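You operate a simulated robot arm through the tools that you are given. There is no shell and no other tool.

The job below is to be done with a simulated robot arm. You get a single attempt, and the scene is never put back.

Task
Clamp the green heel and brush glue on the middle of its top.
Fine: clamp it first and leave it clamped; brush back in its tub; lid on the glue pot after the gluing. A coat counts when it lies all over at full strength: go over it till it gets no stronger.

Only the result counts: the job must be done as asked and must still hold three seconds after the hand-in. Knocking over, shifting, dropping, spilling or breaking anything else fails it. Lids that push on must go on centred and level and be pressed home; caps that screw on are set level and turned clockwise until they are tight.

Robot
A 7-joint arm with a two-finger parallel gripper, fixed in place. Base frame: the origin is on the floor under the middle of its stand, x ahead of it, y to its left, z up; the work surface is at about z = 800. Units: mm, degrees, N and s.
With the tool pointing down near the work surface it reaches from about 240 to 680 mm from the base axis. Its first joint turns from -66.0 to 66.0 degrees. Payload 2.4 kg.
The tool frame sits at the grasp point between the pads (the TCP): z along the fingers, y along the line on which they close. The tips reach 30 mm beyond it. The gripper opens to 94 mm. The fingers are 28 mm wide and 10 mm thick; the gripper's body (50 by 96 mm) begins 55 mm behind the TCP.
Orientation is told as [roll, pitch, yaw] about the base's x, y, z axes, in that order, counted from this pose: with the fingers straight down and closing along the base's y, the tool's x points along the base's -x, its y along +y and its z along -z.

Tools
- The arm moves only by the tool servo_tool. Its argument "series" is text: rows parted by semicolons, each of 7 numbers parted by spaces: the shift along the tool's x, y, z in mm, then the turn, a rotation vector about the tool's x, y, z in degrees, then the opening in per cent of the stroke, from 0 (shut) to 100 (fully open). In form: tx ty tz rx ry rz jaw; .... A call has 1 to 20 rows; each row is the pose to reach, as a shift and turn from the pose commanded when the call began, along the tool's axes at that moment. Rows are played at 5 a second. More than 50 mm and 8.6 degrees between two rows, or a gripper value outside its range, and nothing of the call is played. Where a pose cannot be reached the arm comes as near as it can. A force on the tool above 90 N (or 10 N above the force at the start of the call, whichever is more), or a blocked arm, ends the call early, and 0.2 s more pass. The fingers move at their own pace (about 153 mm/s each) and stop on an object; they squeeze with about 23 N. The grip force told is the motor's: it shows also when the fingers shut on nothing. Time passes only in rows, and 0.2 s behind the last, so rows that repeat a pose let the fingers close. It gives the time, the measured TCP pose, the force on the tool (base axes), the opening and the grip force at its end, in the units of the frame above (readings bear some noise), with the torque about the TCP (base axes, N m) and any sound that the robot's microphone picked up.
- Cameras (640 x 400 px; columns grow to the right, rows downward): "scene" is fixed at [44.7, 492.1, 1426.9]; the picture's right is [-0.58, -0.81, 0.00], its down [-0.58, 0.41, -0.70] and it looks along [0.57, -0.41, -0.71] (base axes); focal length 255 px, centre (320, 200). "wrist" rides on the gripper at [76, 14, -102] in the tool frame; the picture's right is [-0.18, 0.98, 0.00], its down [-0.75, -0.14, -0.64] and it looks along [-0.63, -0.12, 0.77] (tool axes); focal length 243 px, centre (320, 200). There is no depth. A picture from a camera that has moved, and an enlarged one, comes with that camera's place and axes in the base frame and with its lens.
- camera(camera): a new picture of that camera. No time passes.
- close_up(camera, box): a new picture of the part [left, top, right, bottom] of that camera's present view, enlarged. No time passes.
- close_job(): hands the job in; it is judged then, once.

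Places have to be worked out from the pictures, the camera data and where the tool is seen. Open the gripper and draw the arm clear of the work before you hand the job in, unless the task says otherwise.

The tools are called after "Emit:" by a JSON object that holds its "name" and its "arguments". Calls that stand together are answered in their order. servo_tool: Moves the arm, as the interface text tells. Its arguments: {"type":"object","properties":{"series":{"type":"string"}},"required":["series"]} The other tools are called the same way: camera (camera) takes a picture; close_up (camera, box) takes an enlarged picture of a part of a camera's view; close_job () hands the job in.

At the start:

```text
time_s: 0.0
ee_pos: [301.2, 106.7, 1210.9]
tool_rot: [0.0, 0.0, 0.0]
force: [0.2, -0.1, -0.2]
wrist_torque: [-0.04, 0.01, 0.02]
grip_width: 94.0
grip_force: 0.1
```

scene: 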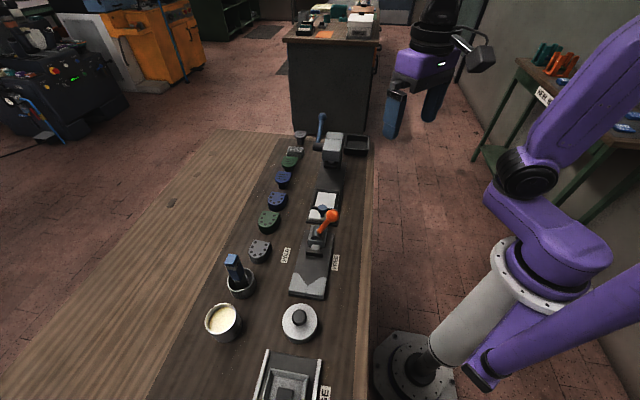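
wrist: 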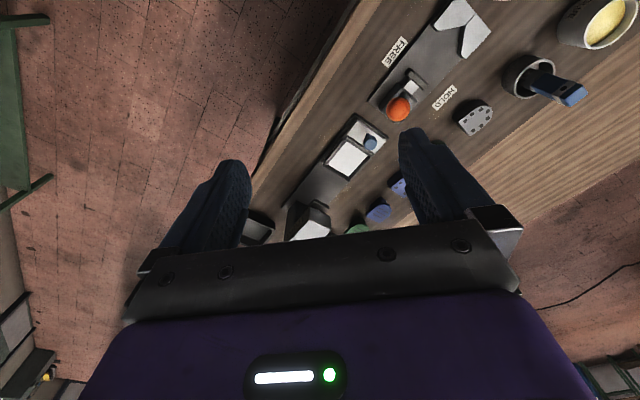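

I start by looking more closely at the work bench in both views.

Emit:
{"name": "close_up", "arguments": {"camera": "scene", "box": [240, 120, 400, 220]}}

Emit:
{"name": "close_up", "arguments": {"camera": "scene", "box": [190, 200, 382, 320]}}

Emit:
{"name": "close_up", "arguments": {"camera": "scene", "box": [180, 280, 372, 400]}}

Emit:
{"name": "close_up", "arguments": {"camera": "wrist", "box": [320, 0, 640, 200]}}

```text
4.00 times, centred on (320, 170) of scene
camera zoom: at [44.7, 492.1, 1426.9], right [-0.58, -0.81, 0.0], down [-0.58, 0.41, -0.7], along [0.57, -0.41, -0.71], focal length 1020 px, centre (320, 320)
```

zoom: 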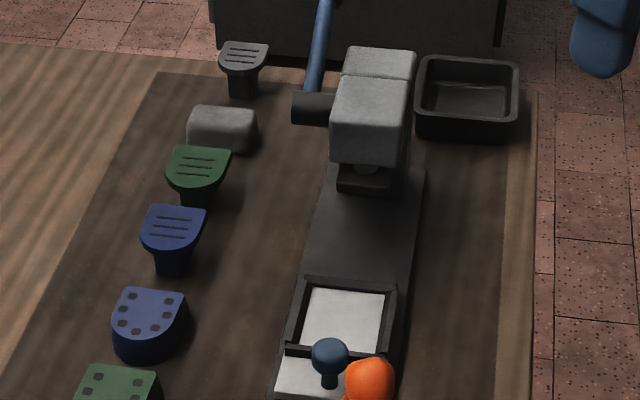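

```text
3.33 times, centred on (286, 260) of scene
camera zoom: at [44.7, 492.1, 1426.9], right [-0.58, -0.81, 0.0], down [-0.58, 0.41, -0.7], along [0.57, -0.41, -0.71], focal length 850 px, centre (433, 0)
```

zoom: 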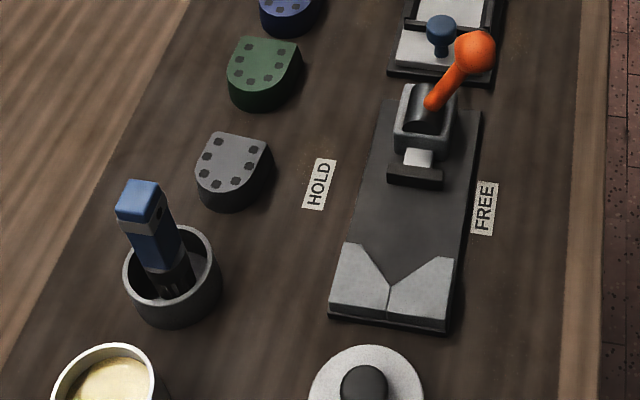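

```text
3.33 times, centred on (276, 340) of scene
camera zoom: at [44.7, 492.1, 1426.9], right [-0.58, -0.81, 0.0], down [-0.58, 0.41, -0.7], along [0.57, -0.41, -0.71], focal length 850 px, centre (467, -267)
```

zoom: 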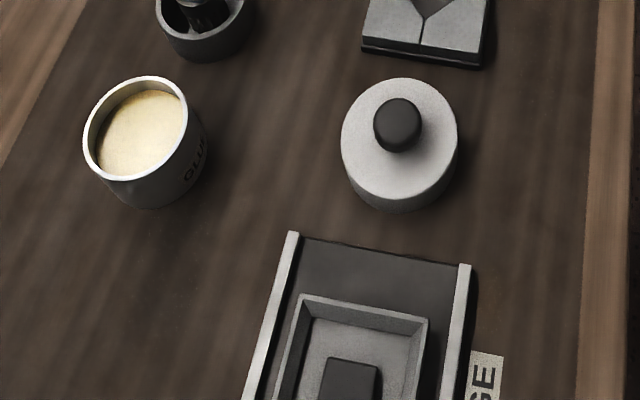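

```text
2.00 times, centred on (480, 100) of wrist
camera zoom: at [222.7, 121.0, 1313.6], right [0.18, 0.98, 0.0], down [0.75, -0.14, 0.64], along [0.63, -0.12, -0.77], focal length 485 px, centre (0, 400)
```

zoom: 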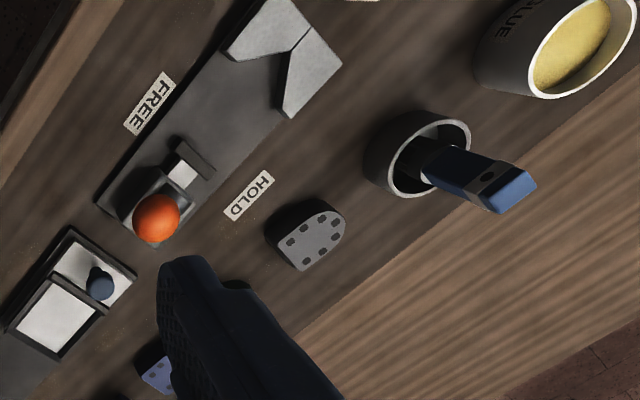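

The bench edge runs diagonally (about x+y=437), with objects in rows along it. I'll turn the tool 45° to face the bench and look again.

Emit:
{"name": "servo_tool", "arguments": {"series": "0 0 0 0 0 -7.5 100;0 0 0 0 0 -15 100;0 0 0 0 0 -22.5 100;0 0 0 0 0 -30 100;0 0 0 0 0 -37.5 100;0 0 0 0 0 -45 100"}}

Emit:
{"name": "camera", "arguments": {"camera": "wrist"}}

```text
time_s: 1.4
ee_pos: [300.2, 107.2, 1209.7]
tool_rot: [0.0, 0.0, 45.3]
force: [0.4, 0.0, 0.5]
wrist_torque: [0.02, 0.03, -0.01]
grip_width: 94.5
grip_force: 0.0
```

```text
taken
camera wrist: at [235.1, 62.9, 1313.7], right [-0.57, 0.82, 0.0], down [0.63, 0.44, 0.64], along [0.53, 0.36, -0.77], focal length 243 px, centre (320, 200)
```

wrist: 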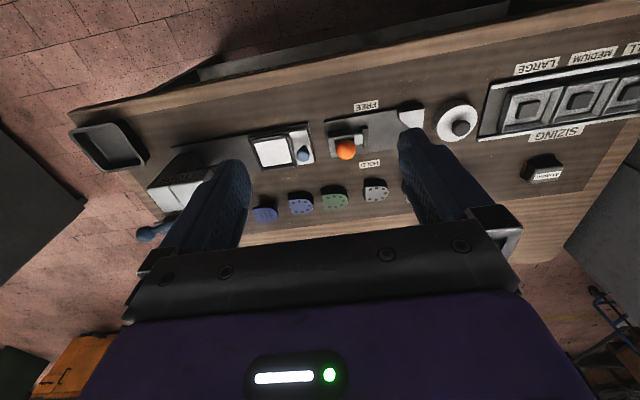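

The view shows a sizing tray, a holding fixture with FREE/HOLD marks and several heels. Let me enlarge these parts.

Emit:
{"name": "close_up", "arguments": {"camera": "wrist", "box": [60, 80, 300, 230]}}

Emit:
{"name": "close_up", "arguments": {"camera": "wrist", "box": [240, 90, 480, 240]}}

Emit:
{"name": "close_up", "arguments": {"camera": "wrist", "box": [400, 30, 640, 180]}}

```text
2.67 times, centred on (180, 155) of wrist
camera zoom: at [235.1, 62.9, 1313.7], right [-0.57, 0.82, 0.0], down [0.63, 0.44, 0.64], along [0.53, 0.36, -0.77], focal length 647 px, centre (693, 320)
```

zoom: 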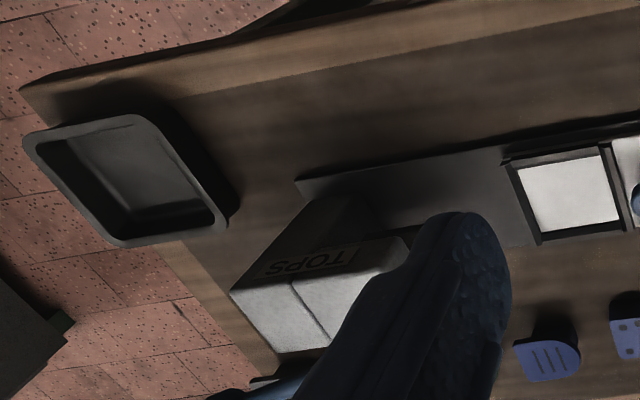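

```text
2.67 times, centred on (360, 165) of wrist
camera zoom: at [235.1, 62.9, 1313.7], right [-0.57, 0.82, 0.0], down [0.63, 0.44, 0.64], along [0.53, 0.36, -0.77], focal length 647 px, centre (213, 293)
```

zoom: 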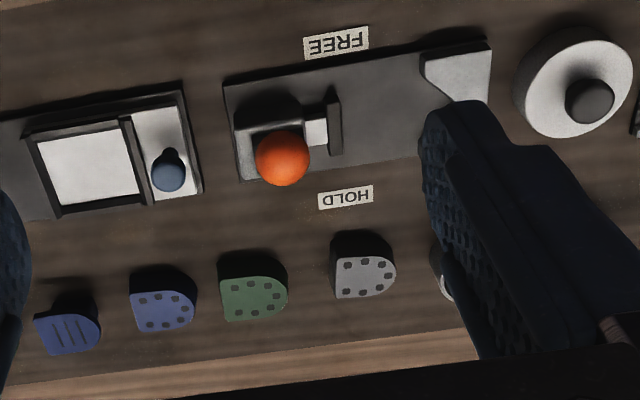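

```text
2.67 times, centred on (520, 105) of wrist
camera zoom: at [235.1, 62.9, 1313.7], right [-0.57, 0.82, 0.0], down [0.63, 0.44, 0.64], along [0.53, 0.36, -0.77], focal length 647 px, centre (-213, 453)
```

zoom: 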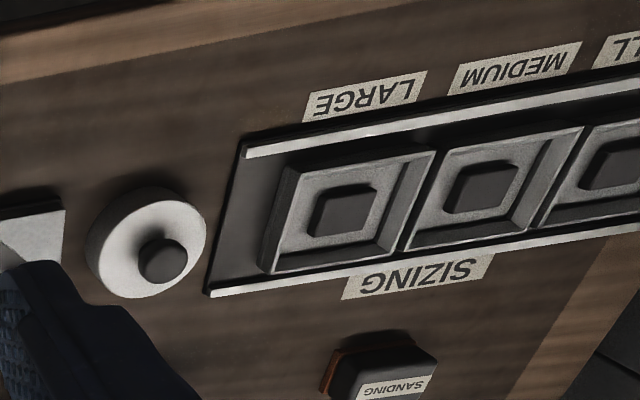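

I judge the vise V-block to be near (303,342) and the orange knob near (378,213,930), tilted to the FREE side. I'll lower the tool nearer to see the vise, pot, brush and heels better.

Emit:
{"name": "servo_tool", "arguments": {"series": "-8 25 32 0 0 0 100;-15 50 65 0 0 0 100;-23 75 97 0 0 0 100;-30 101 130 0 0 0 100"}}

Emit:
{"name": "camera", "arguments": {"camera": "wrist"}}

Emit:
{"name": "close_up", "arguments": {"camera": "wrist", "box": [160, 60, 480, 260]}}

```text
time_s: 2.4
ee_pos: [249.8, 199.5, 1079.6]
tool_rot: [0.0, -0.1, 45.0]
force: [-0.1, 0.3, -0.3]
wrist_torque: [0.01, -0.01, 0.0]
grip_width: 94.1
grip_force: 0.1
```

```text
taken
camera wrist: at [184.7, 155.9, 1183.2], right [-0.56, 0.83, 0.0], down [0.63, 0.43, 0.64], along [0.53, 0.36, -0.77], focal length 243 px, centre (320, 200)
```

wrist: 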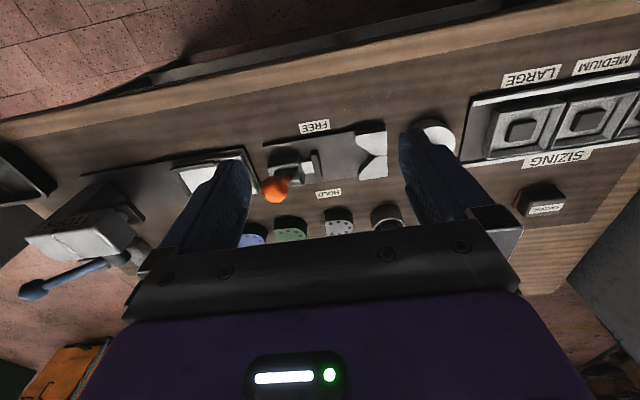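

```text
2.00 times, centred on (320, 160) of wrist
camera zoom: at [184.7, 155.9, 1183.2], right [-0.56, 0.83, 0.0], down [0.63, 0.43, 0.64], along [0.53, 0.36, -0.77], focal length 485 px, centre (320, 280)
```

zoom: 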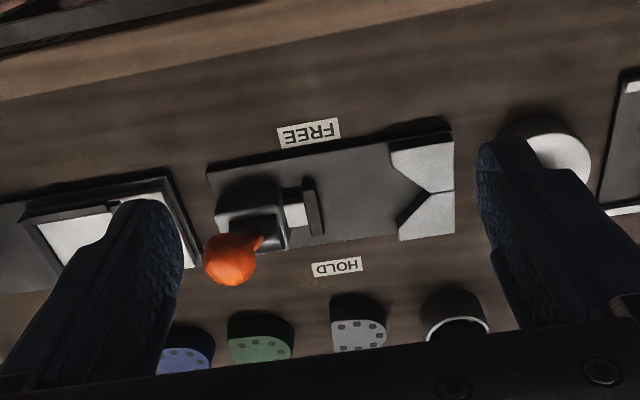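

The heel blocks with nail holes and round side toward the V look like the heels, while the grooved pieces with stems would be the "tops". I'll move above the green block (around (552,325)) for a closer look.

Emit:
{"name": "servo_tool", "arguments": {"series": "-35 -17 14 0 0 0 100;-70 -34 28 0 0 0 100;-106 -51 43 0 0 0 100;-141 -69 57 0 0 0 100;-177 -86 71 0 0 0 100;-212 -103 86 0 0 0 100;-247 -120 100 0 0 0 100"}}

Emit:
{"name": "camera", "arguments": {"camera": "wrist"}}

Emit:
{"name": "camera", "arguments": {"camera": "scene"}}

```text
time_s: 4.0
ee_pos: [508.8, 288.0, 980.7]
tool_rot: [-0.1, 0.1, 45.1]
force: [-0.2, 0.0, -0.4]
wrist_torque: [-0.01, -0.03, 0.04]
grip_width: 94.2
grip_force: 0.0
```

```text
taken
camera wrist: at [444.1, 244.7, 1083.9], right [-0.57, 0.82, 0.0], down [0.63, 0.43, 0.64], along [0.53, 0.36, -0.77], focal length 243 px, centre (320, 200)
```

wrist: 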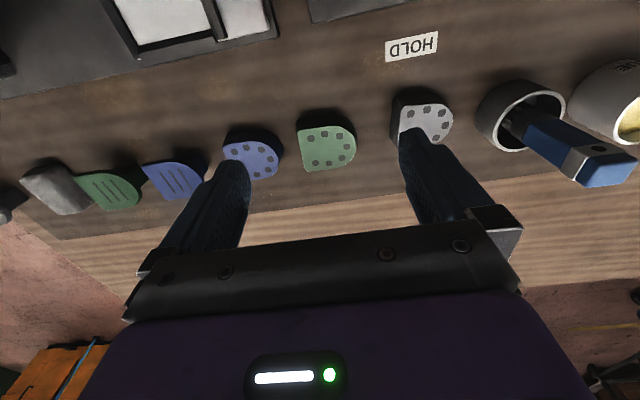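

```text
taken
```

scene: 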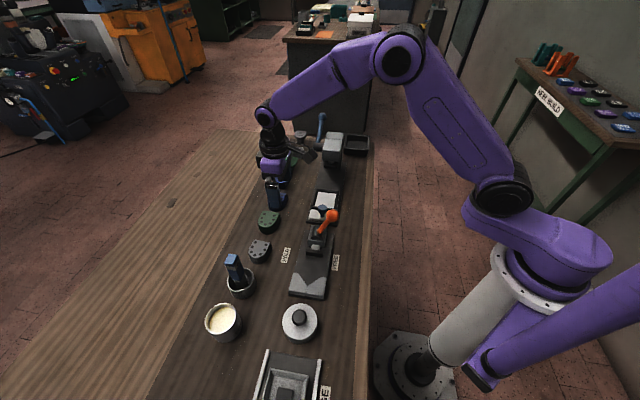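

Emit:
{"name": "close_up", "arguments": {"camera": "wrist", "box": [240, 90, 480, 240]}}

Emit:
{"name": "close_up", "arguments": {"camera": "wrist", "box": [0, 100, 240, 250]}}

Emit:
{"name": "close_up", "arguments": {"camera": "wrist", "box": [440, 50, 640, 200]}}

Emit:
{"name": "close_up", "arguments": {"camera": "scene", "box": [230, 190, 310, 240]}}

```text
2.67 times, centred on (360, 165) of wrist
camera zoom: at [444.1, 244.7, 1083.9], right [-0.57, 0.82, 0.0], down [0.63, 0.43, 0.64], along [0.53, 0.36, -0.77], focal length 647 px, centre (213, 293)
```

zoom: 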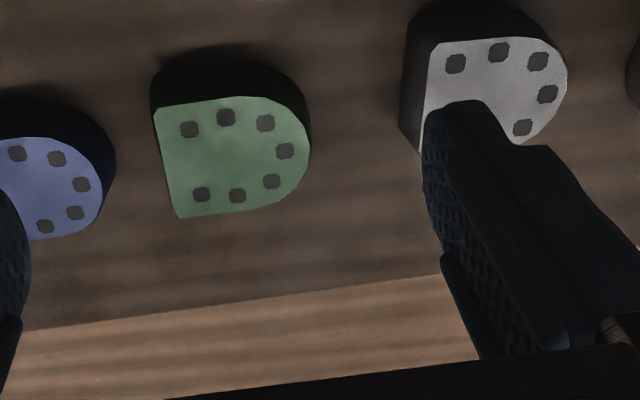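

```text
2.67 times, centred on (120, 175) of wrist
camera zoom: at [444.1, 244.7, 1083.9], right [-0.57, 0.82, 0.0], down [0.63, 0.43, 0.64], along [0.53, 0.36, -0.77], focal length 647 px, centre (853, 267)
```

zoom: 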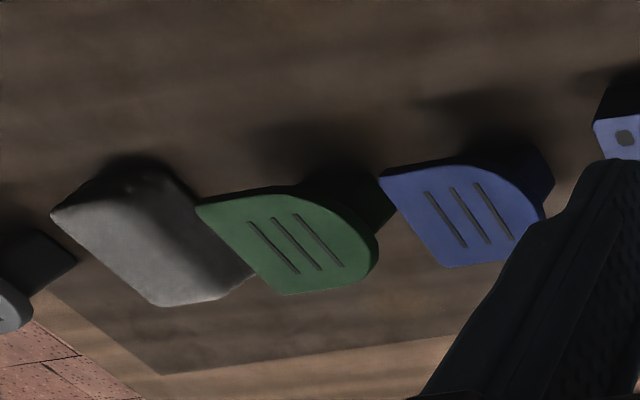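

```text
2.67 times, centred on (540, 125) of wrist
camera zoom: at [444.1, 244.7, 1083.9], right [-0.57, 0.82, 0.0], down [0.63, 0.43, 0.64], along [0.53, 0.36, -0.77], focal length 647 px, centre (-267, 400)
```

zoom: 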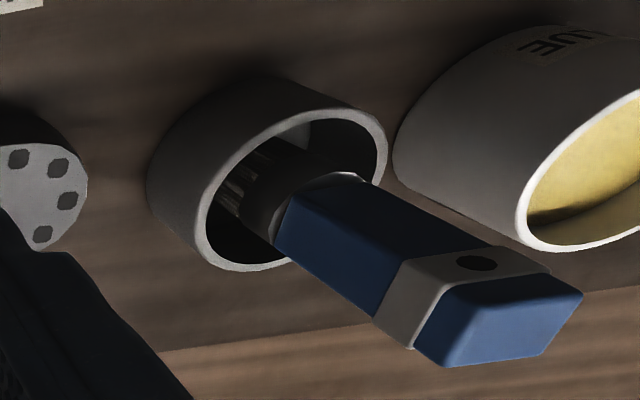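

```text
8.00 times, centred on (270, 215) of scene
camera zoom: at [44.6, 492.1, 1426.9], right [-0.58, -0.81, 0.0], down [-0.58, 0.41, -0.7], along [0.57, -0.41, -0.71], focal length 2040 px, centre (720, 80)
```

zoom: 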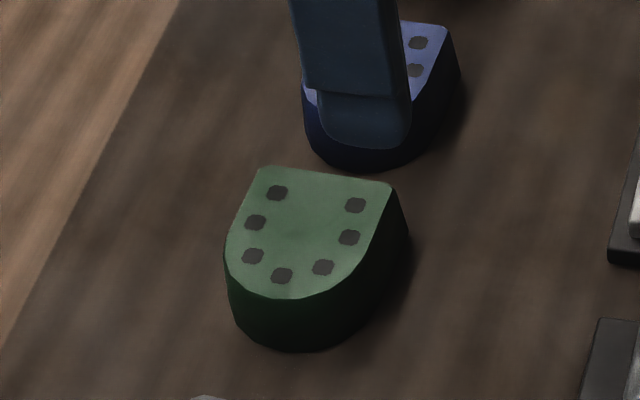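

The green block has seven nail holes, its flat edge runs from about (551,288) to (590,325) at z≈830, and its round side faces the V. I'll rotate the tool about 90° so the fingers close across its 55 mm width and place it above the straight part.

Emit:
{"name": "servo_tool", "arguments": {"series": "-5 -1 0 0 0 8.3 100;-10 -2 0 0 0 16.6 100;-16 -3 0 0 0 24.9 100;-21 -4 0 0 0 33.2 100;-26 -5 0 0 0 41.5 100;-31 -6 0 0 0 49.8 100;-37 -7 0 0 0 58.1 100;-42 -8 0 0 0 66.4 100;-47 -10 0 0 0 74.7 100;-52 -11 0 0 0 83 100;-57.5 -11.7 0 0 0 91.3 100;-57.5 -11.7 0 0 0 91.3 100"}}

Emit:
{"name": "camera", "arguments": {"camera": "wrist"}}

Emit:
{"name": "camera", "arguments": {"camera": "scene"}}

```text
time_s: 6.6
ee_pos: [557.7, 320.9, 978.9]
tool_rot: [-0.1, -0.1, -46.4]
force: [0.3, 0.0, -0.7]
wrist_torque: [0.0, -0.02, 0.03]
grip_width: 94.1
grip_force: 0.0
```

```text
taken
camera wrist: at [514.6, 386.6, 1083.3], right [0.84, 0.55, 0.0], down [0.42, -0.64, 0.64], along [0.35, -0.54, -0.77], focal length 243 px, centre (320, 200)
```

wrist: 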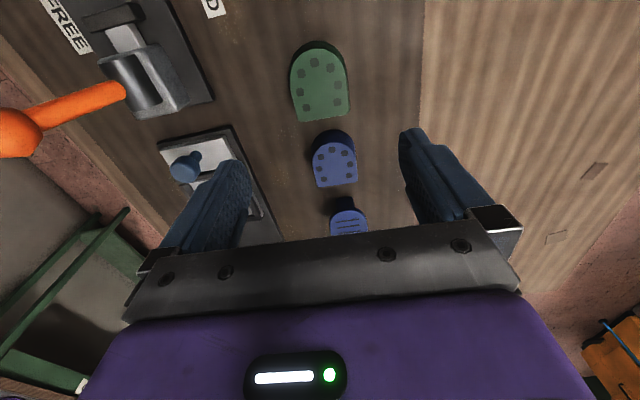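

```text
taken
```

scene: 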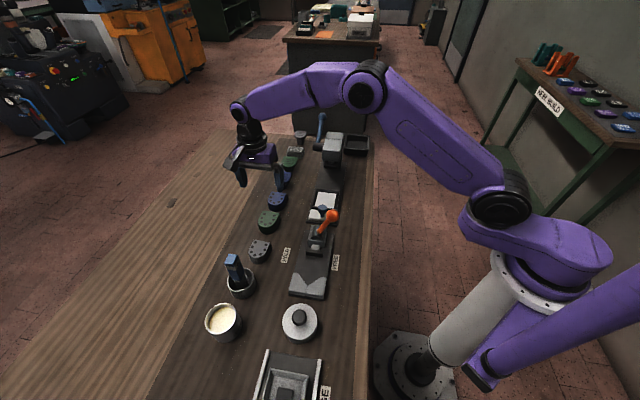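

Emit:
{"name": "close_up", "arguments": {"camera": "wrist", "box": [240, 20, 400, 120]}}

Emit:
{"name": "close_up", "arguments": {"camera": "wrist", "box": [0, 0, 240, 150]}}

```text
4.00 times, centred on (320, 70) of wrist
camera zoom: at [514.6, 386.6, 1083.3], right [0.84, 0.55, 0.0], down [0.42, -0.64, 0.64], along [0.35, -0.54, -0.77], focal length 970 px, centre (320, 720)
```

zoom: 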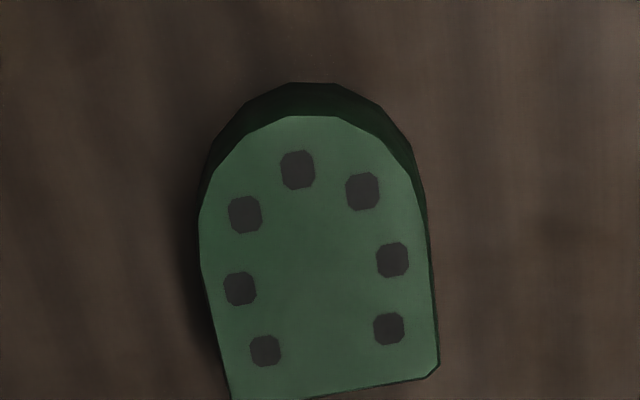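

```text
2.67 times, centred on (120, 75) of wrist
camera zoom: at [514.6, 386.6, 1083.3], right [0.84, 0.55, 0.0], down [0.42, -0.64, 0.64], along [0.35, -0.54, -0.77], focal length 647 px, centre (853, 533)
```

zoom: 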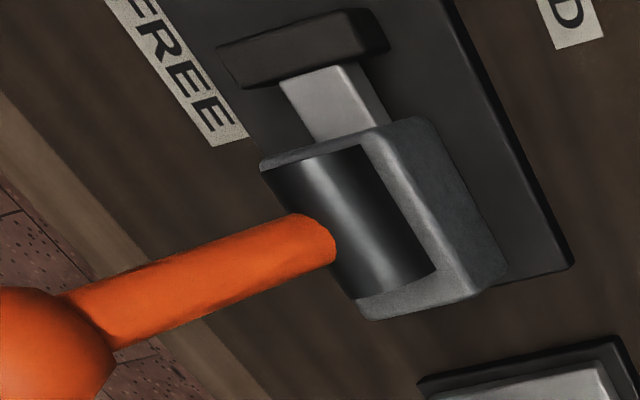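

The heel's midline point about 19 mm from the flat edge is at (557.7,321.5), right under the tool. I'll descend to about z=870 and check the alignment.

Emit:
{"name": "servo_tool", "arguments": {"series": "0 0 36 0 0 0.5 100;0 0 72 0 0 1 100;0 0 108 0 0 1 100;0 0 108 0 0 1 100"}}

Emit:
{"name": "camera", "arguments": {"camera": "wrist"}}

Emit:
{"name": "close_up", "arguments": {"camera": "scene", "box": [220, 160, 320, 240]}}

```text
time_s: 7.6
ee_pos: [558.9, 321.9, 872.6]
tool_rot: [0.0, 0.0, -47.2]
force: [0.6, -0.1, 0.9]
wrist_torque: [-0.02, 0.02, -0.04]
grip_width: 94.0
grip_force: 0.0
```

```text
taken
camera wrist: at [516.0, 387.9, 975.5], right [0.85, 0.53, 0.0], down [0.41, -0.65, 0.64], along [0.34, -0.54, -0.77], focal length 243 px, centre (320, 200)
```

wrist: 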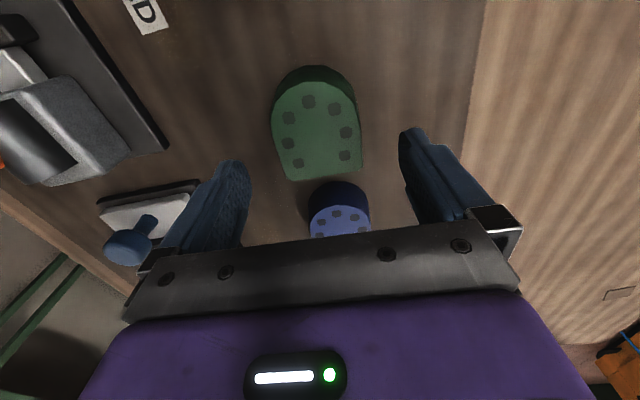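

```text
5.00 times, centred on (270, 200) of scene
camera zoom: at [44.7, 492.1, 1426.9], right [-0.58, -0.81, 0.0], down [-0.58, 0.41, -0.7], along [0.57, -0.41, -0.71], focal length 1275 px, centre (570, 200)
```

zoom: 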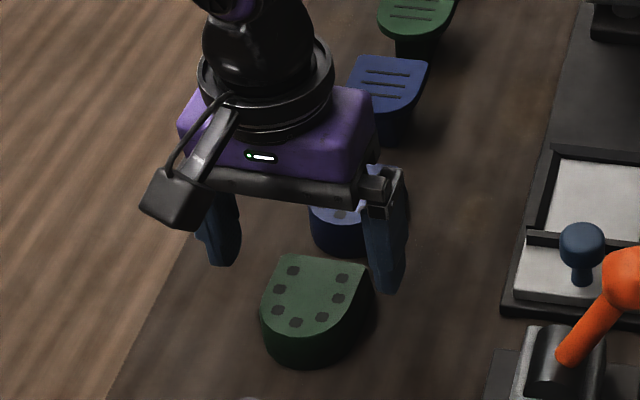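

Fingers straddle the heel well. I'll go down so the tips stop about 4 mm above the table, then close.

Emit:
{"name": "servo_tool", "arguments": {"series": "0 0 20 0 0 0 100;0 0 37 0 0 0 100;0 0 37 0 0 0 100"}}

Emit:
{"name": "camera", "arguments": {"camera": "wrist"}}

Emit:
{"name": "close_up", "arguments": {"camera": "scene", "box": [220, 160, 320, 240]}}

```text
time_s: 8.4
ee_pos: [558.0, 322.1, 834.2]
tool_rot: [0.0, 0.0, -47.3]
force: [-0.5, -0.1, -0.2]
wrist_torque: [0.0, -0.01, 0.0]
grip_width: 93.8
grip_force: 0.1
```

```text
taken
camera wrist: at [515.7, 387.8, 937.9], right [0.85, 0.53, 0.0], down [0.41, -0.65, 0.64], along [0.34, -0.54, -0.77], focal length 243 px, centre (320, 200)
```

wrist: 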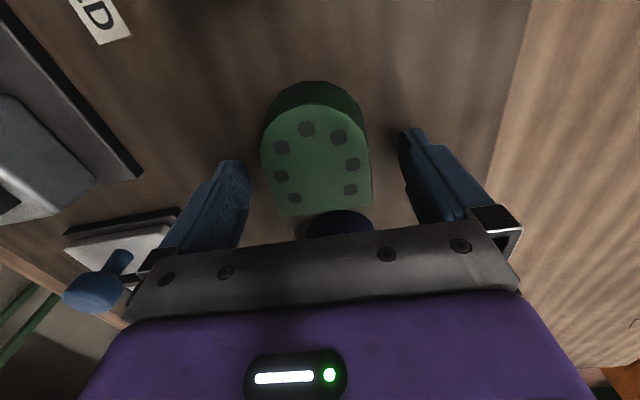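

```text
5.00 times, centred on (270, 200) of scene
camera zoom: at [44.7, 492.1, 1426.9], right [-0.58, -0.81, 0.0], down [-0.58, 0.41, -0.7], along [0.57, -0.41, -0.71], focal length 1275 px, centre (570, 200)
```

zoom: 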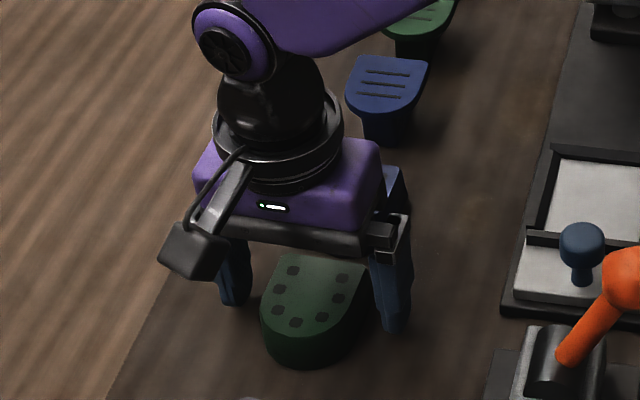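

Aligned; now I close the fingers on the heel.

Emit:
{"name": "servo_tool", "arguments": {"series": "0 0 0 0 0 0 75;0 0 0 0 0 0 62;0 0 0 0 0 0 50;0 0 0 0 0 0 0;0 0 0 0 0 0 0;0 0 0 0 0 0 0"}}

Emit:
{"name": "camera", "arguments": {"camera": "wrist"}}

```text
time_s: 9.8
ee_pos: [557.7, 322.5, 835.4]
tool_rot: [0.0, 0.0, -47.3]
force: [-0.9, 0.0, 0.7]
wrist_torque: [0.02, -0.01, 0.02]
grip_width: 58.7
grip_force: 23.3
```

```text
taken
camera wrist: at [515.7, 387.8, 937.9], right [0.85, 0.53, 0.0], down [0.41, -0.65, 0.64], along [0.34, -0.54, -0.77], focal length 243 px, centre (320, 200)
```

wrist: 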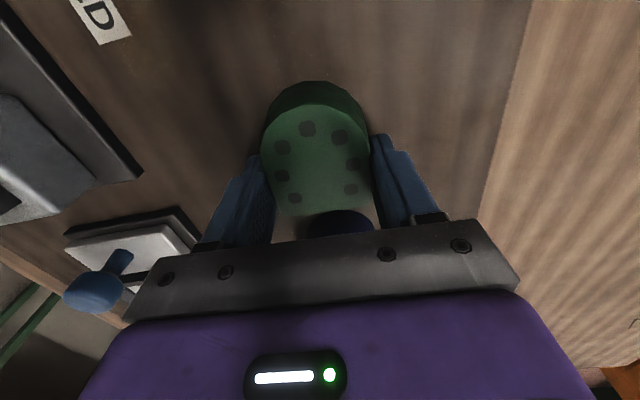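

Gripped at 58.7 mm wide. I'll lift it and carry it over the vise to hover just short of the V (about (355,291)).

Emit:
{"name": "servo_tool", "arguments": {"series": "0 0 -15 0 0 0 0;0 0 -45 0 0 0 0;0 0 -85 0 0 0 0;19 -28 -85 0 0 -0.5 0;38 -57 -85 0 0 -1 0;57 -85 -85 0 0 -1.5 0;76 -113 -85 0 0 -2 0;95 -142 -85 0 0 -2.3 0;114.7 -170 -85 0 0 -2.3 0;114.7 -170 -85 0 0 -2.3 0"}}

Emit:
{"name": "camera", "arguments": {"camera": "wrist"}}

Emit:
{"name": "close_up", "arguments": {"camera": "scene", "box": [240, 180, 400, 320]}}

```text
time_s: 12.0
ee_pos: [355.5, 290.7, 920.5]
tool_rot: [0.0, 0.0, -45.0]
force: [-0.4, -0.1, 0.0]
wrist_torque: [-0.01, 0.01, -0.01]
grip_width: 0.0
grip_force: 22.5
```

```text
taken
camera wrist: at [310.7, 353.8, 1023.2], right [0.82, 0.57, 0.0], down [0.43, -0.63, 0.64], along [0.36, -0.53, -0.77], focal length 243 px, centre (320, 200)
```

wrist: 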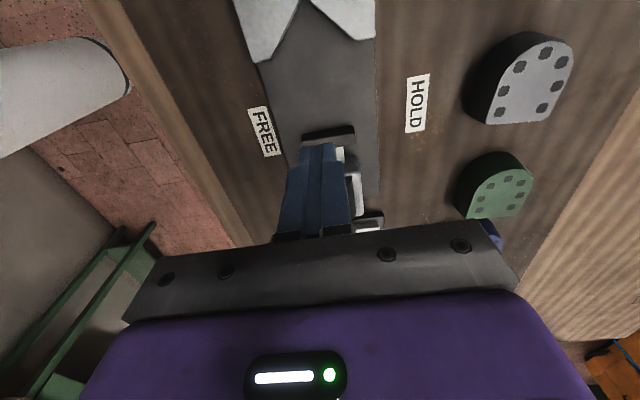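

```text
2.86 times, centred on (320, 250) of scene
camera zoom: at [44.6, 492.1, 1426.9], right [-0.58, -0.81, 0.0], down [-0.58, 0.41, -0.7], along [0.57, -0.41, -0.71], focal length 728 px, centre (320, 57)
```

zoom: 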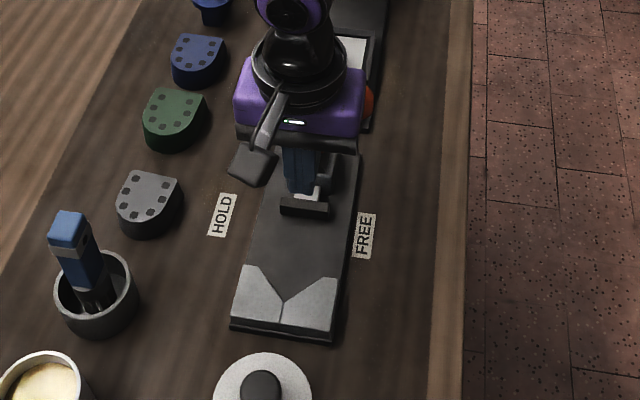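

The heel slipped out during the lift (fingers shut fully) and is still standing in the row. I'll look at it closely before trying again.

Emit:
{"name": "close_up", "arguments": {"camera": "scene", "box": [240, 190, 304, 230]}}

Emit:
{"name": "close_up", "arguments": {"camera": "wrist", "box": [420, 20, 600, 240]}}

Emit:
{"name": "close_up", "arguments": {"camera": "wrist", "box": [200, 0, 440, 240]}}

```text
10.00 times, centred on (272, 210) of scene
camera zoom: at [44.6, 492.1, 1426.9], right [-0.58, -0.81, 0.0], down [-0.58, 0.41, -0.7], along [0.57, -0.41, -0.71], focal length 2549 px, centre (800, 100)
```

zoom: 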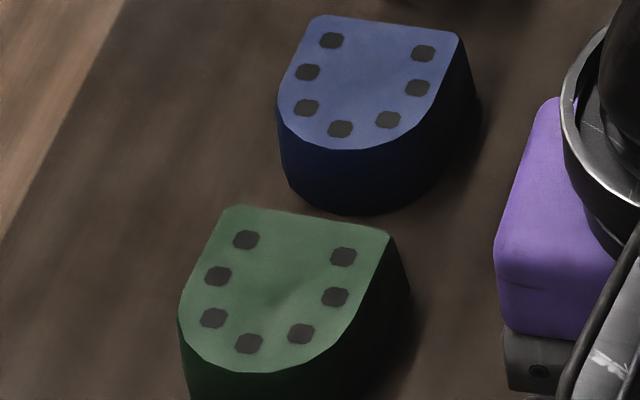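

```text
1.82 times, centred on (510, 130) of wrist
camera zoom: at [310.7, 353.8, 1023.2], right [0.82, 0.57, 0.0], down [0.43, -0.63, 0.64], along [0.36, -0.53, -0.77], focal length 441 px, centre (-26, 327)
```

zoom: 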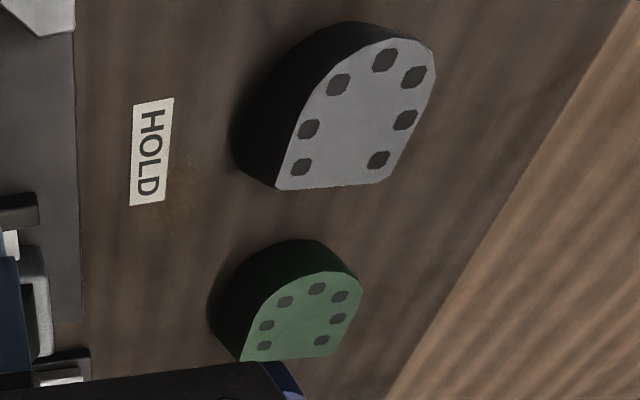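

```text
1.67 times, centred on (320, 120) of wrist
camera zoom: at [310.7, 353.8, 1023.2], right [0.82, 0.57, 0.0], down [0.43, -0.63, 0.64], along [0.36, -0.53, -0.77], focal length 404 px, centre (320, 333)
```

zoom: 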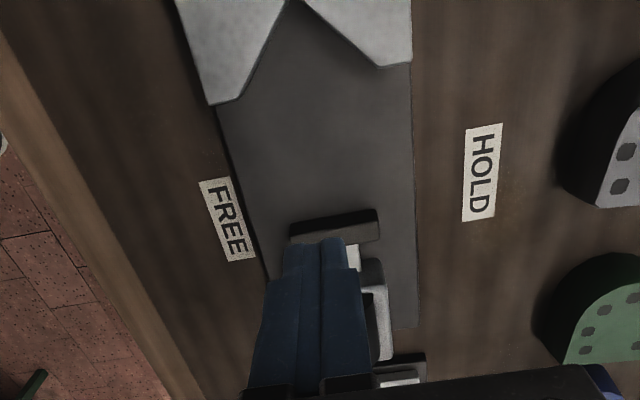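

The block tapers: narrower on top, wider at the bottom, and it barely moved. I'll go back over it with open fingers, check alignment, and grip lower with a slow lift.

Emit:
{"name": "servo_tool", "arguments": {"series": "0 0 -20 0 0 0 30;-19 28 -20 0 0 0.5 100;-38 57 -20 0 0 1 100;-57 85 -20 0 0 1.5 100;-76 113 -20 0 0 2 100;-95 142 -20 0 0 2.3 100;-117.5 167 -20 0 0 2.5 100;-117.5 167 0 0 0 2.5 100;-117.5 167 30 0 0 2.5 100;-117.5 167 30 0 0 2.5 100"}}

Emit:
{"name": "camera", "arguments": {"camera": "wrist"}}

Emit:
{"name": "close_up", "arguments": {"camera": "wrist", "box": [220, 40, 420, 240]}}

```text
time_s: 14.2
ee_pos: [556.1, 325.2, 890.0]
tool_rot: [0.0, 0.0, -47.5]
force: [-0.1, -0.1, 0.4]
wrist_torque: [-0.02, 0.0, 0.03]
grip_width: 94.1
grip_force: 0.1
```

```text
taken
camera wrist: at [514.8, 391.8, 993.5], right [0.85, 0.53, 0.0], down [0.41, -0.65, 0.64], along [0.34, -0.54, -0.77], focal length 243 px, centre (320, 200)
```

wrist: 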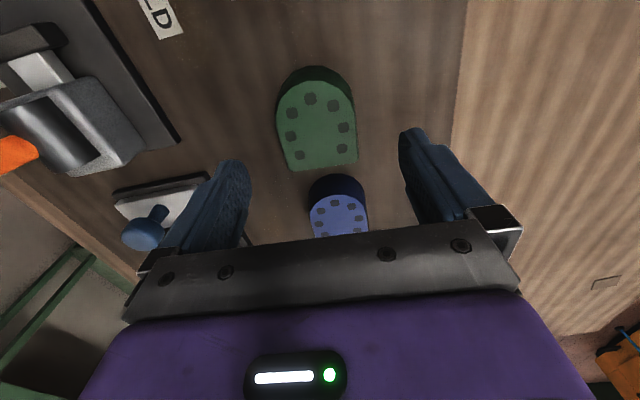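

```text
2.00 times, centred on (320, 140) of wrist
camera zoom: at [514.8, 391.8, 993.5], right [0.85, 0.53, 0.0], down [0.41, -0.65, 0.64], along [0.34, -0.54, -0.77], focal length 485 px, centre (320, 320)
```

zoom: 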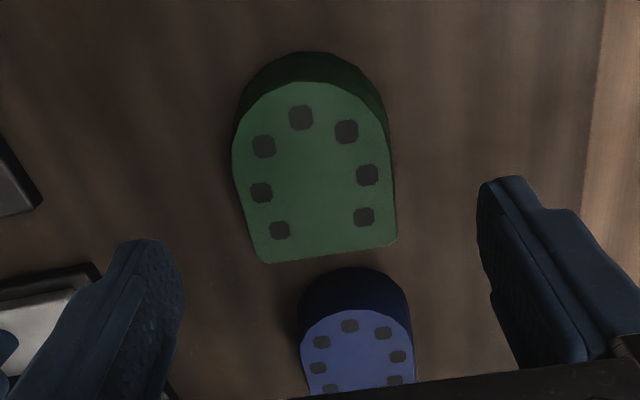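

Heel is centred and aligned with the fingers (top ±27 mm, flat 24 mm behind TCP). I'll shift 4 mm toward the flat end, descend lower (tips about 2 mm off the table), and close.

Emit:
{"name": "servo_tool", "arguments": {"series": "-2 0 30 0 0 0 100;-4 0 50 0 0 0 100;-4 -0.7 58 0 0 0 100;-4 -0.7 58 0 0 0 70;-4 -0.7 58 0 0 0 0;-4 -0.7 58 0 0 0 0;-4 -0.7 58 0 0 0 0;-4 -0.7 58 0 0 0 0"}}

Emit:
{"name": "close_up", "arguments": {"camera": "wrist", "box": [220, 60, 420, 240]}}

Emit:
{"name": "close_up", "arguments": {"camera": "scene", "box": [230, 180, 310, 240]}}

```text
time_s: 16.0
ee_pos: [556.8, 322.6, 832.0]
tool_rot: [-0.1, -0.1, -47.5]
force: [0.0, 0.0, 0.4]
wrist_torque: [-0.01, -0.05, -0.03]
grip_width: 59.2
grip_force: 22.5
```

```text
2.22 times, centred on (320, 150) of wrist
camera zoom: at [516.2, 388.5, 935.6], right [0.85, 0.53, 0.0], down [0.41, -0.65, 0.64], along [0.34, -0.55, -0.77], focal length 539 px, centre (320, 311)
```

zoom: 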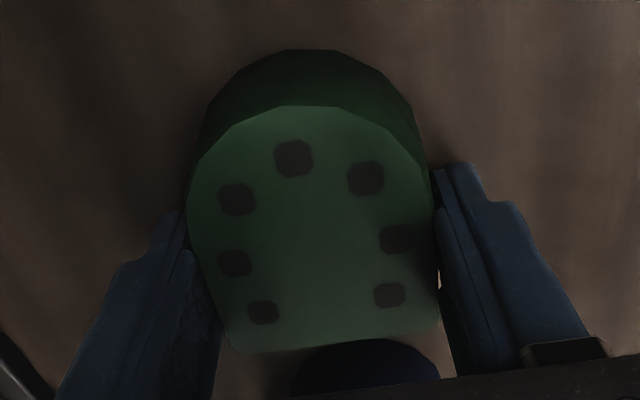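

```text
6.67 times, centred on (270, 210) of scene
camera zoom: at [44.7, 492.1, 1426.9], right [-0.58, -0.81, 0.0], down [-0.58, 0.41, -0.7], along [0.57, -0.41, -0.71], focal length 1700 px, centre (653, 133)
```

zoom: 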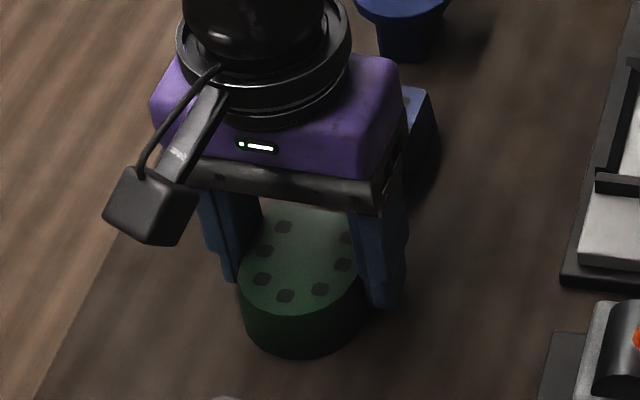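

Now a slow trial lift of about 12 mm, to see whether it stays in the grip.

Emit:
{"name": "servo_tool", "arguments": {"series": "0 0 -1 0 0 0 0;0 0 -2 0 0 0 0;0 0 -3.5 0 0 0 0;0 0 -5 0 0 0 0;0 0 -6.5 0 0 0 0;0 0 -8 0 0 0 0;0 0 -10 0 0 0 0;0 0 -12 0 0 0 0;0 0 -12 0 0 0 0"}}

Emit:
{"name": "close_up", "arguments": {"camera": "scene", "box": [230, 180, 310, 240]}}

```text
time_s: 18.0
ee_pos: [557.7, 322.3, 845.2]
tool_rot: [0.1, 0.0, -47.5]
force: [-0.4, -0.2, -0.9]
wrist_torque: [0.0, 0.0, -0.03]
grip_width: 59.4
grip_force: 22.7
```

```text
6.67 times, centred on (270, 210) of scene
camera zoom: at [44.7, 492.2, 1426.9], right [-0.58, -0.81, 0.0], down [-0.58, 0.41, -0.7], along [0.57, -0.41, -0.71], focal length 1700 px, centre (653, 133)
```

zoom: 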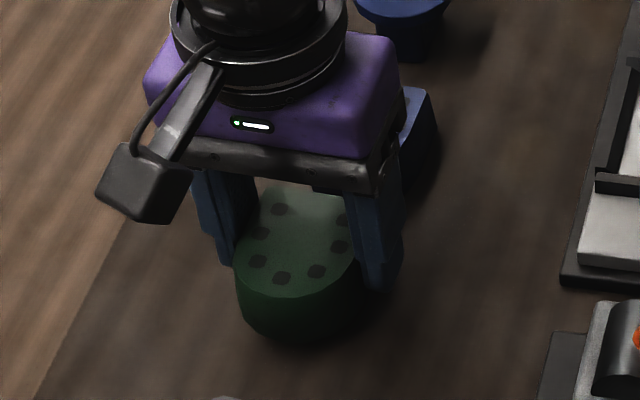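

It holds with a slow lift. I'll raise it slowly to about z=925.

Emit:
{"name": "servo_tool", "arguments": {"series": "0 0 -2 0 0 0 0;0 0 -5 0 0 0 0;0 0 -9 0 0 0 0;0 0 -14 0 0 0 0;0 0 -20 0 0 0 0;0 0 -26 0 0 0 0;0 0 -32 0 0 0 0;0 0 -38 0 0 0 0;0 0 -44 0 0 0 0;0 0 -50 0 0 0 0;0 0 -56 0 0 0 0;0 0 -62 0 0 0 0;0 0 -68 0 0 0 0;0 0 -73 0 0 0 0;0 0 -77 0 0 0 0;0 0 -79 0 0 0 0;0 0 -80 0 0 0 0"}}

Emit:
{"name": "close_up", "arguments": {"camera": "wrist", "box": [220, 60, 420, 240]}}

```text
time_s: 21.6
ee_pos: [558.6, 321.6, 923.9]
tool_rot: [-0.1, 0.0, -47.5]
force: [0.4, 0.7, -0.6]
wrist_torque: [0.01, -0.01, -0.03]
grip_width: 59.0
grip_force: 22.5
```

```text
2.22 times, centred on (320, 150) of wrist
camera zoom: at [516.8, 388.0, 1027.7], right [0.85, 0.53, 0.0], down [0.41, -0.65, 0.64], along [0.34, -0.54, -0.77], focal length 539 px, centre (320, 311)
```

zoom: 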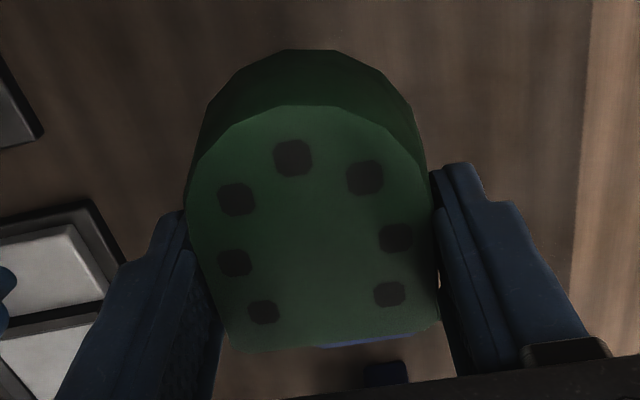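

The heel sits unchanged in the grip. I'll carry it smoothly to hover just in front of the V, at about (355,291).

Emit:
{"name": "servo_tool", "arguments": {"series": "1.2 -1.7 0 0 0 0 0;3.5 -5.1 0 0 0 -0.1 0;6.9 -10.2 0 0 0 -0.2 0;11.5 -17.1 0 0 0 -0.3 0;17.3 -25.6 0 0 0 -0.4 0;24.2 -35.8 0 0 0 -0.5 0;31.1 -46.1 0 0 0 -0.7 0;39.2 -58 0 0 0 -0.9 0;47.3 -70 0 0 0 -1.1 0;55.3 -81.9 0 0 0 -1.3 0;63.4 -93.9 0 0 0 -1.5 0;71.5 -105.8 0 0 0 -1.7 0;79.6 -117.8 0 0 0 -1.9 0;86.5 -128 0 0 0 -2 0;93.4 -138.3 0 0 0 -2.1 0;100.3 -148.5 0 0 0 -2.2 0;106.1 -157 0 0 0 -2.3 0;110.7 -163.9 0 0 0 -2.4 0;113.6 -168.1 0 0 0 -2.5 0;115.3 -170.7 0 0 0 -2.5 0"}}

Emit:
{"name": "camera", "arguments": {"camera": "wrist"}}

Emit:
{"name": "close_up", "arguments": {"camera": "scene", "box": [240, 200, 400, 320]}}

```text
time_s: 25.8
ee_pos: [355.0, 291.6, 923.8]
tool_rot: [0.0, 0.0, -45.0]
force: [0.1, -0.1, -1.4]
wrist_torque: [0.01, -0.01, 0.0]
grip_width: 59.2
grip_force: 22.3
```

```text
taken
camera wrist: at [309.9, 355.5, 1027.4], right [0.82, 0.57, 0.0], down [0.43, -0.63, 0.64], along [0.36, -0.53, -0.77], focal length 243 px, centre (320, 200)
```

wrist: 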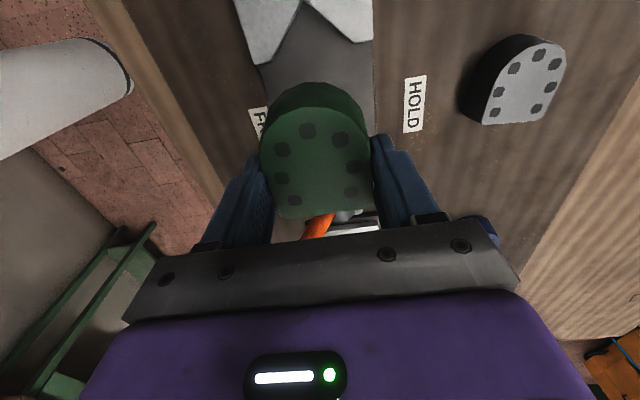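

```text
3.33 times, centred on (320, 260) of scene
camera zoom: at [44.7, 492.2, 1426.9], right [-0.58, -0.81, 0.0], down [-0.58, 0.41, -0.7], along [0.57, -0.41, -0.71], focal length 850 px, centre (320, 0)
```

zoom: 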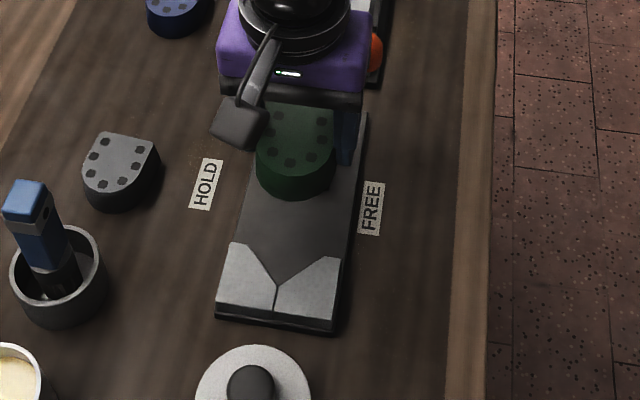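

Emit:
{"name": "close_up", "arguments": {"camera": "wrist", "box": [220, 0, 420, 125]}}

```text
3.20 times, centred on (320, 62) of wrist
camera zoom: at [309.9, 355.5, 1027.4], right [0.82, 0.57, 0.0], down [0.43, -0.63, 0.64], along [0.36, -0.53, -0.77], focal length 776 px, centre (320, 640)
```

zoom: 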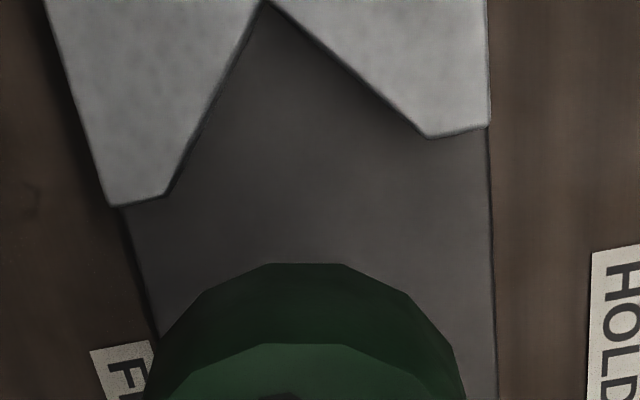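

The V notch axis lies 2.7 mm to tool +y, its apex 76.7 mm ahead of the TCP. I'll shift 17 mm toward it with the sideways correction and descend slowly to just above the plate.

Emit:
{"name": "servo_tool", "arguments": {"series": "1 0.2 0 0 0 0 0;4 0.7 0 0 0 0 0;8 1.3 0 0 0 0 0;12 2 0 0 0 0 0;15.5 2.5 0 0 0 0 0;17 2.7 2 0 0 0 0;17 2.7 6 0 0 0 0;17 2.7 12 0 0 0 0;17 2.7 19 0 0 0 0;17 2.7 26 0 0 0 0;17 2.7 33 0 0 0 0;17 2.7 40 0 0 0 0;17 2.7 47 0 0 0 0;17 2.7 54 0 0 0 0;17 2.7 60 0 0 0 0;17 2.7 65 0 0 0 0;17 2.7 69 0 0 0 0;17 2.7 71 0 0 0 0;17 2.7 71 0 0 0 0"}}

Emit:
{"name": "camera", "arguments": {"camera": "wrist"}}

Emit:
{"name": "close_up", "arguments": {"camera": "scene", "box": [260, 200, 380, 310]}}

```text
time_s: 29.8
ee_pos: [345.0, 306.6, 854.6]
tool_rot: [0.1, 0.0, -45.0]
force: [-0.3, -0.6, -0.7]
wrist_torque: [-0.03, 0.02, 0.02]
grip_width: 58.9
grip_force: 23.4
```

```text
taken
camera wrist: at [300.2, 369.8, 956.8], right [0.82, 0.57, 0.0], down [0.43, -0.63, 0.64], along [0.36, -0.53, -0.77], focal length 243 px, centre (320, 200)
```

wrist: 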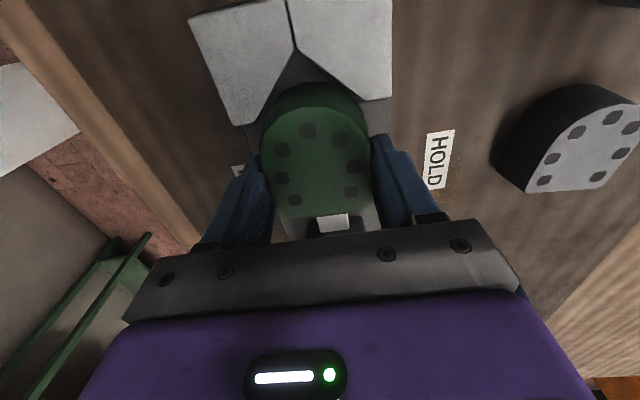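

```text
3.64 times, centred on (320, 255) of scene
camera zoom: at [44.7, 492.2, 1426.9], right [-0.58, -0.81, 0.0], down [-0.58, 0.41, -0.7], along [0.57, -0.41, -0.71], focal length 927 px, centre (320, 0)
```

zoom: 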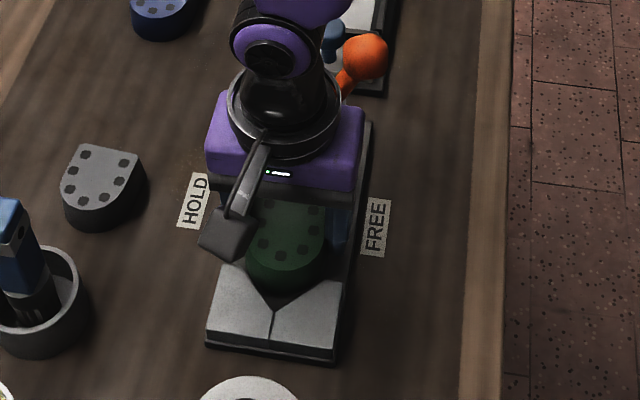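

Emit:
{"name": "close_up", "arguments": {"camera": "wrist", "box": [190, 20, 430, 240]}}

```text
1.82 times, centred on (310, 130) of wrist
camera zoom: at [300.2, 369.8, 956.8], right [0.82, 0.57, 0.0], down [0.43, -0.63, 0.64], along [0.36, -0.53, -0.77], focal length 441 px, centre (338, 327)
```

zoom: 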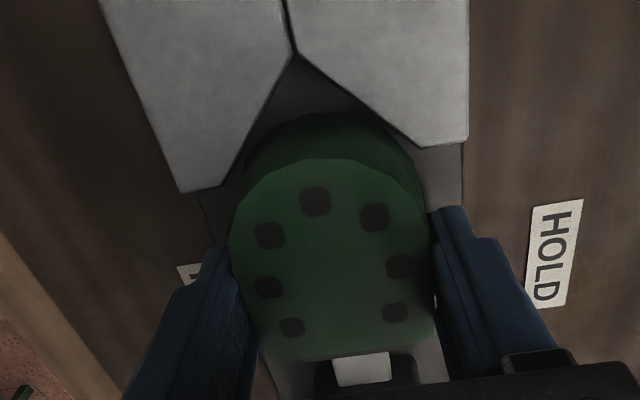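

Centred in front of the V to within about a millimetre. I'll lower in small steps and watch the force.

Emit:
{"name": "servo_tool", "arguments": {"series": "0 0 2 0 0 0 0;0 0 4 0 0 0 0;0 0 6 0 0 0 0;0 0 8 0 0 0 0;0 0 9 0 0 0 0;0 0 9 0 0 0 0"}}

```text
time_s: 31.2
ee_pos: [344.2, 305.4, 844.3]
tool_rot: [0.0, 0.0, -45.0]
force: [0.1, 0.5, -0.6]
wrist_torque: [0.0, -0.02, 0.0]
grip_width: 59.2
grip_force: 23.4
```

Emit:
{"name": "servo_tool", "arguments": {"series": "0 0 1 0 0 0 0;0 0 1.5 0 0 0 0;0 0 2 0 0 0 0;0 0 2 0 0 0 0"}}

Emit:
{"name": "close_up", "arguments": {"camera": "scene", "box": [280, 240, 340, 300]}}

```text
time_s: 32.2
ee_pos: [345.3, 306.1, 843.1]
tool_rot: [-0.1, 0.1, -44.9]
force: [-5.6, -3.8, 25.9]
wrist_torque: [-0.16, 0.19, -0.01]
grip_width: 59.2
grip_force: 23.3
```

```text
6.67 times, centred on (310, 270) of scene
camera zoom: at [44.3, 491.8, 1427.0], right [-0.58, -0.81, 0.0], down [-0.58, 0.41, -0.7], along [0.57, -0.41, -0.71], focal length 1700 px, centre (387, -267)
```

zoom: 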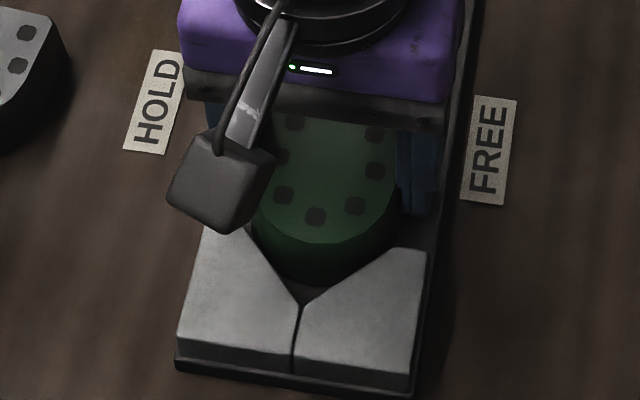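

Contact with the plate (26 N). I'll ease up a millimetre and slide the heel toward the V in small steps.

Emit:
{"name": "servo_tool", "arguments": {"series": "0 0 -1.3 0 0 0 0;1 0 -1.3 0 0 0 0;2 0 -1.3 0 0 0 0;3 0 -1.3 0 0 0 0;3 0 -1.3 0 0 0 0"}}

Emit:
{"name": "close_up", "arguments": {"camera": "wrist", "box": [190, 20, 430, 240]}}

```text
time_s: 33.4
ee_pos: [342.5, 307.1, 843.4]
tool_rot: [0.0, 0.0, -45.1]
force: [7.3, -4.9, -1.9]
wrist_torque: [-0.19, -0.28, -0.05]
grip_width: 59.0
grip_force: 22.6
```

```text
1.82 times, centred on (310, 130) of wrist
camera zoom: at [298.4, 371.4, 946.7], right [0.83, 0.56, 0.0], down [0.43, -0.63, 0.64], along [0.36, -0.53, -0.77], focal length 441 px, centre (338, 327)
```

zoom: 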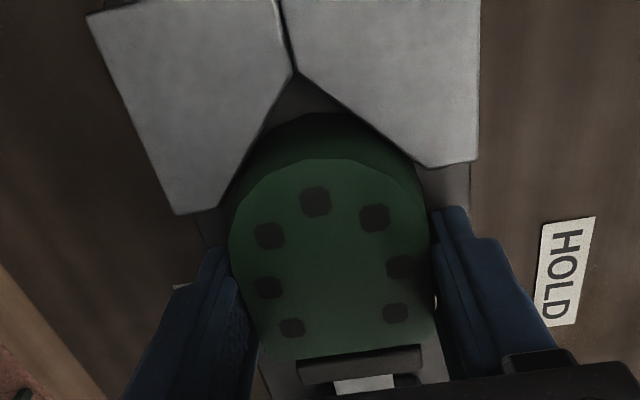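

Force of ~9 N back along the V axis: the heel is seated in the V. I'll release it and rise straight up.

Emit:
{"name": "servo_tool", "arguments": {"series": "-0.5 0 0 0 0 0 0;-0.5 0 0 0 0 0 66;-0.5 0 0 0 0 0 75;-0.5 0 0 0 0 0 80;-0.5 0 -10 0 0 0 80;-0.5 0 -30 0 0 0 80;-0.5 0 -60 0 0 0 80;-0.5 0 -90 0 0 0 80;-0.5 0 -120 0 0 0 80;-0.5 0 -150 0 0 0 80"}}

Emit:
{"name": "camera", "arguments": {"camera": "wrist"}}

Emit:
{"name": "close_up", "arguments": {"camera": "scene", "box": [260, 190, 380, 310]}}

```text
time_s: 35.6
ee_pos: [342.8, 306.2, 994.3]
tool_rot: [0.0, -0.1, -44.8]
force: [0.3, -0.2, -0.3]
wrist_torque: [-0.02, -0.02, 0.02]
grip_width: 75.3
grip_force: 0.1
```

```text
taken
camera wrist: at [298.5, 370.7, 1097.6], right [0.82, 0.57, 0.0], down [0.43, -0.63, 0.64], along [0.36, -0.53, -0.77], focal length 243 px, centre (320, 200)
```

wrist: 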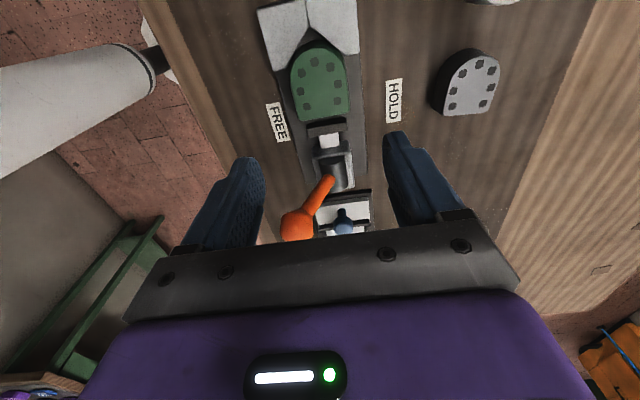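

```text
3.33 times, centred on (320, 250) of scene
camera zoom: at [44.7, 492.1, 1426.9], right [-0.58, -0.81, 0.0], down [-0.58, 0.41, -0.7], along [0.57, -0.41, -0.71], focal length 850 px, centre (320, 33)
```

zoom: 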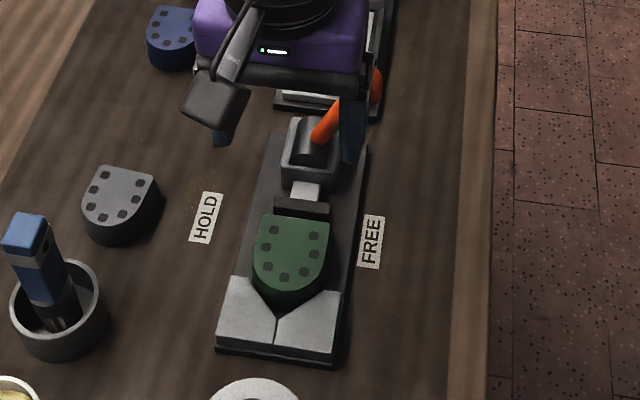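

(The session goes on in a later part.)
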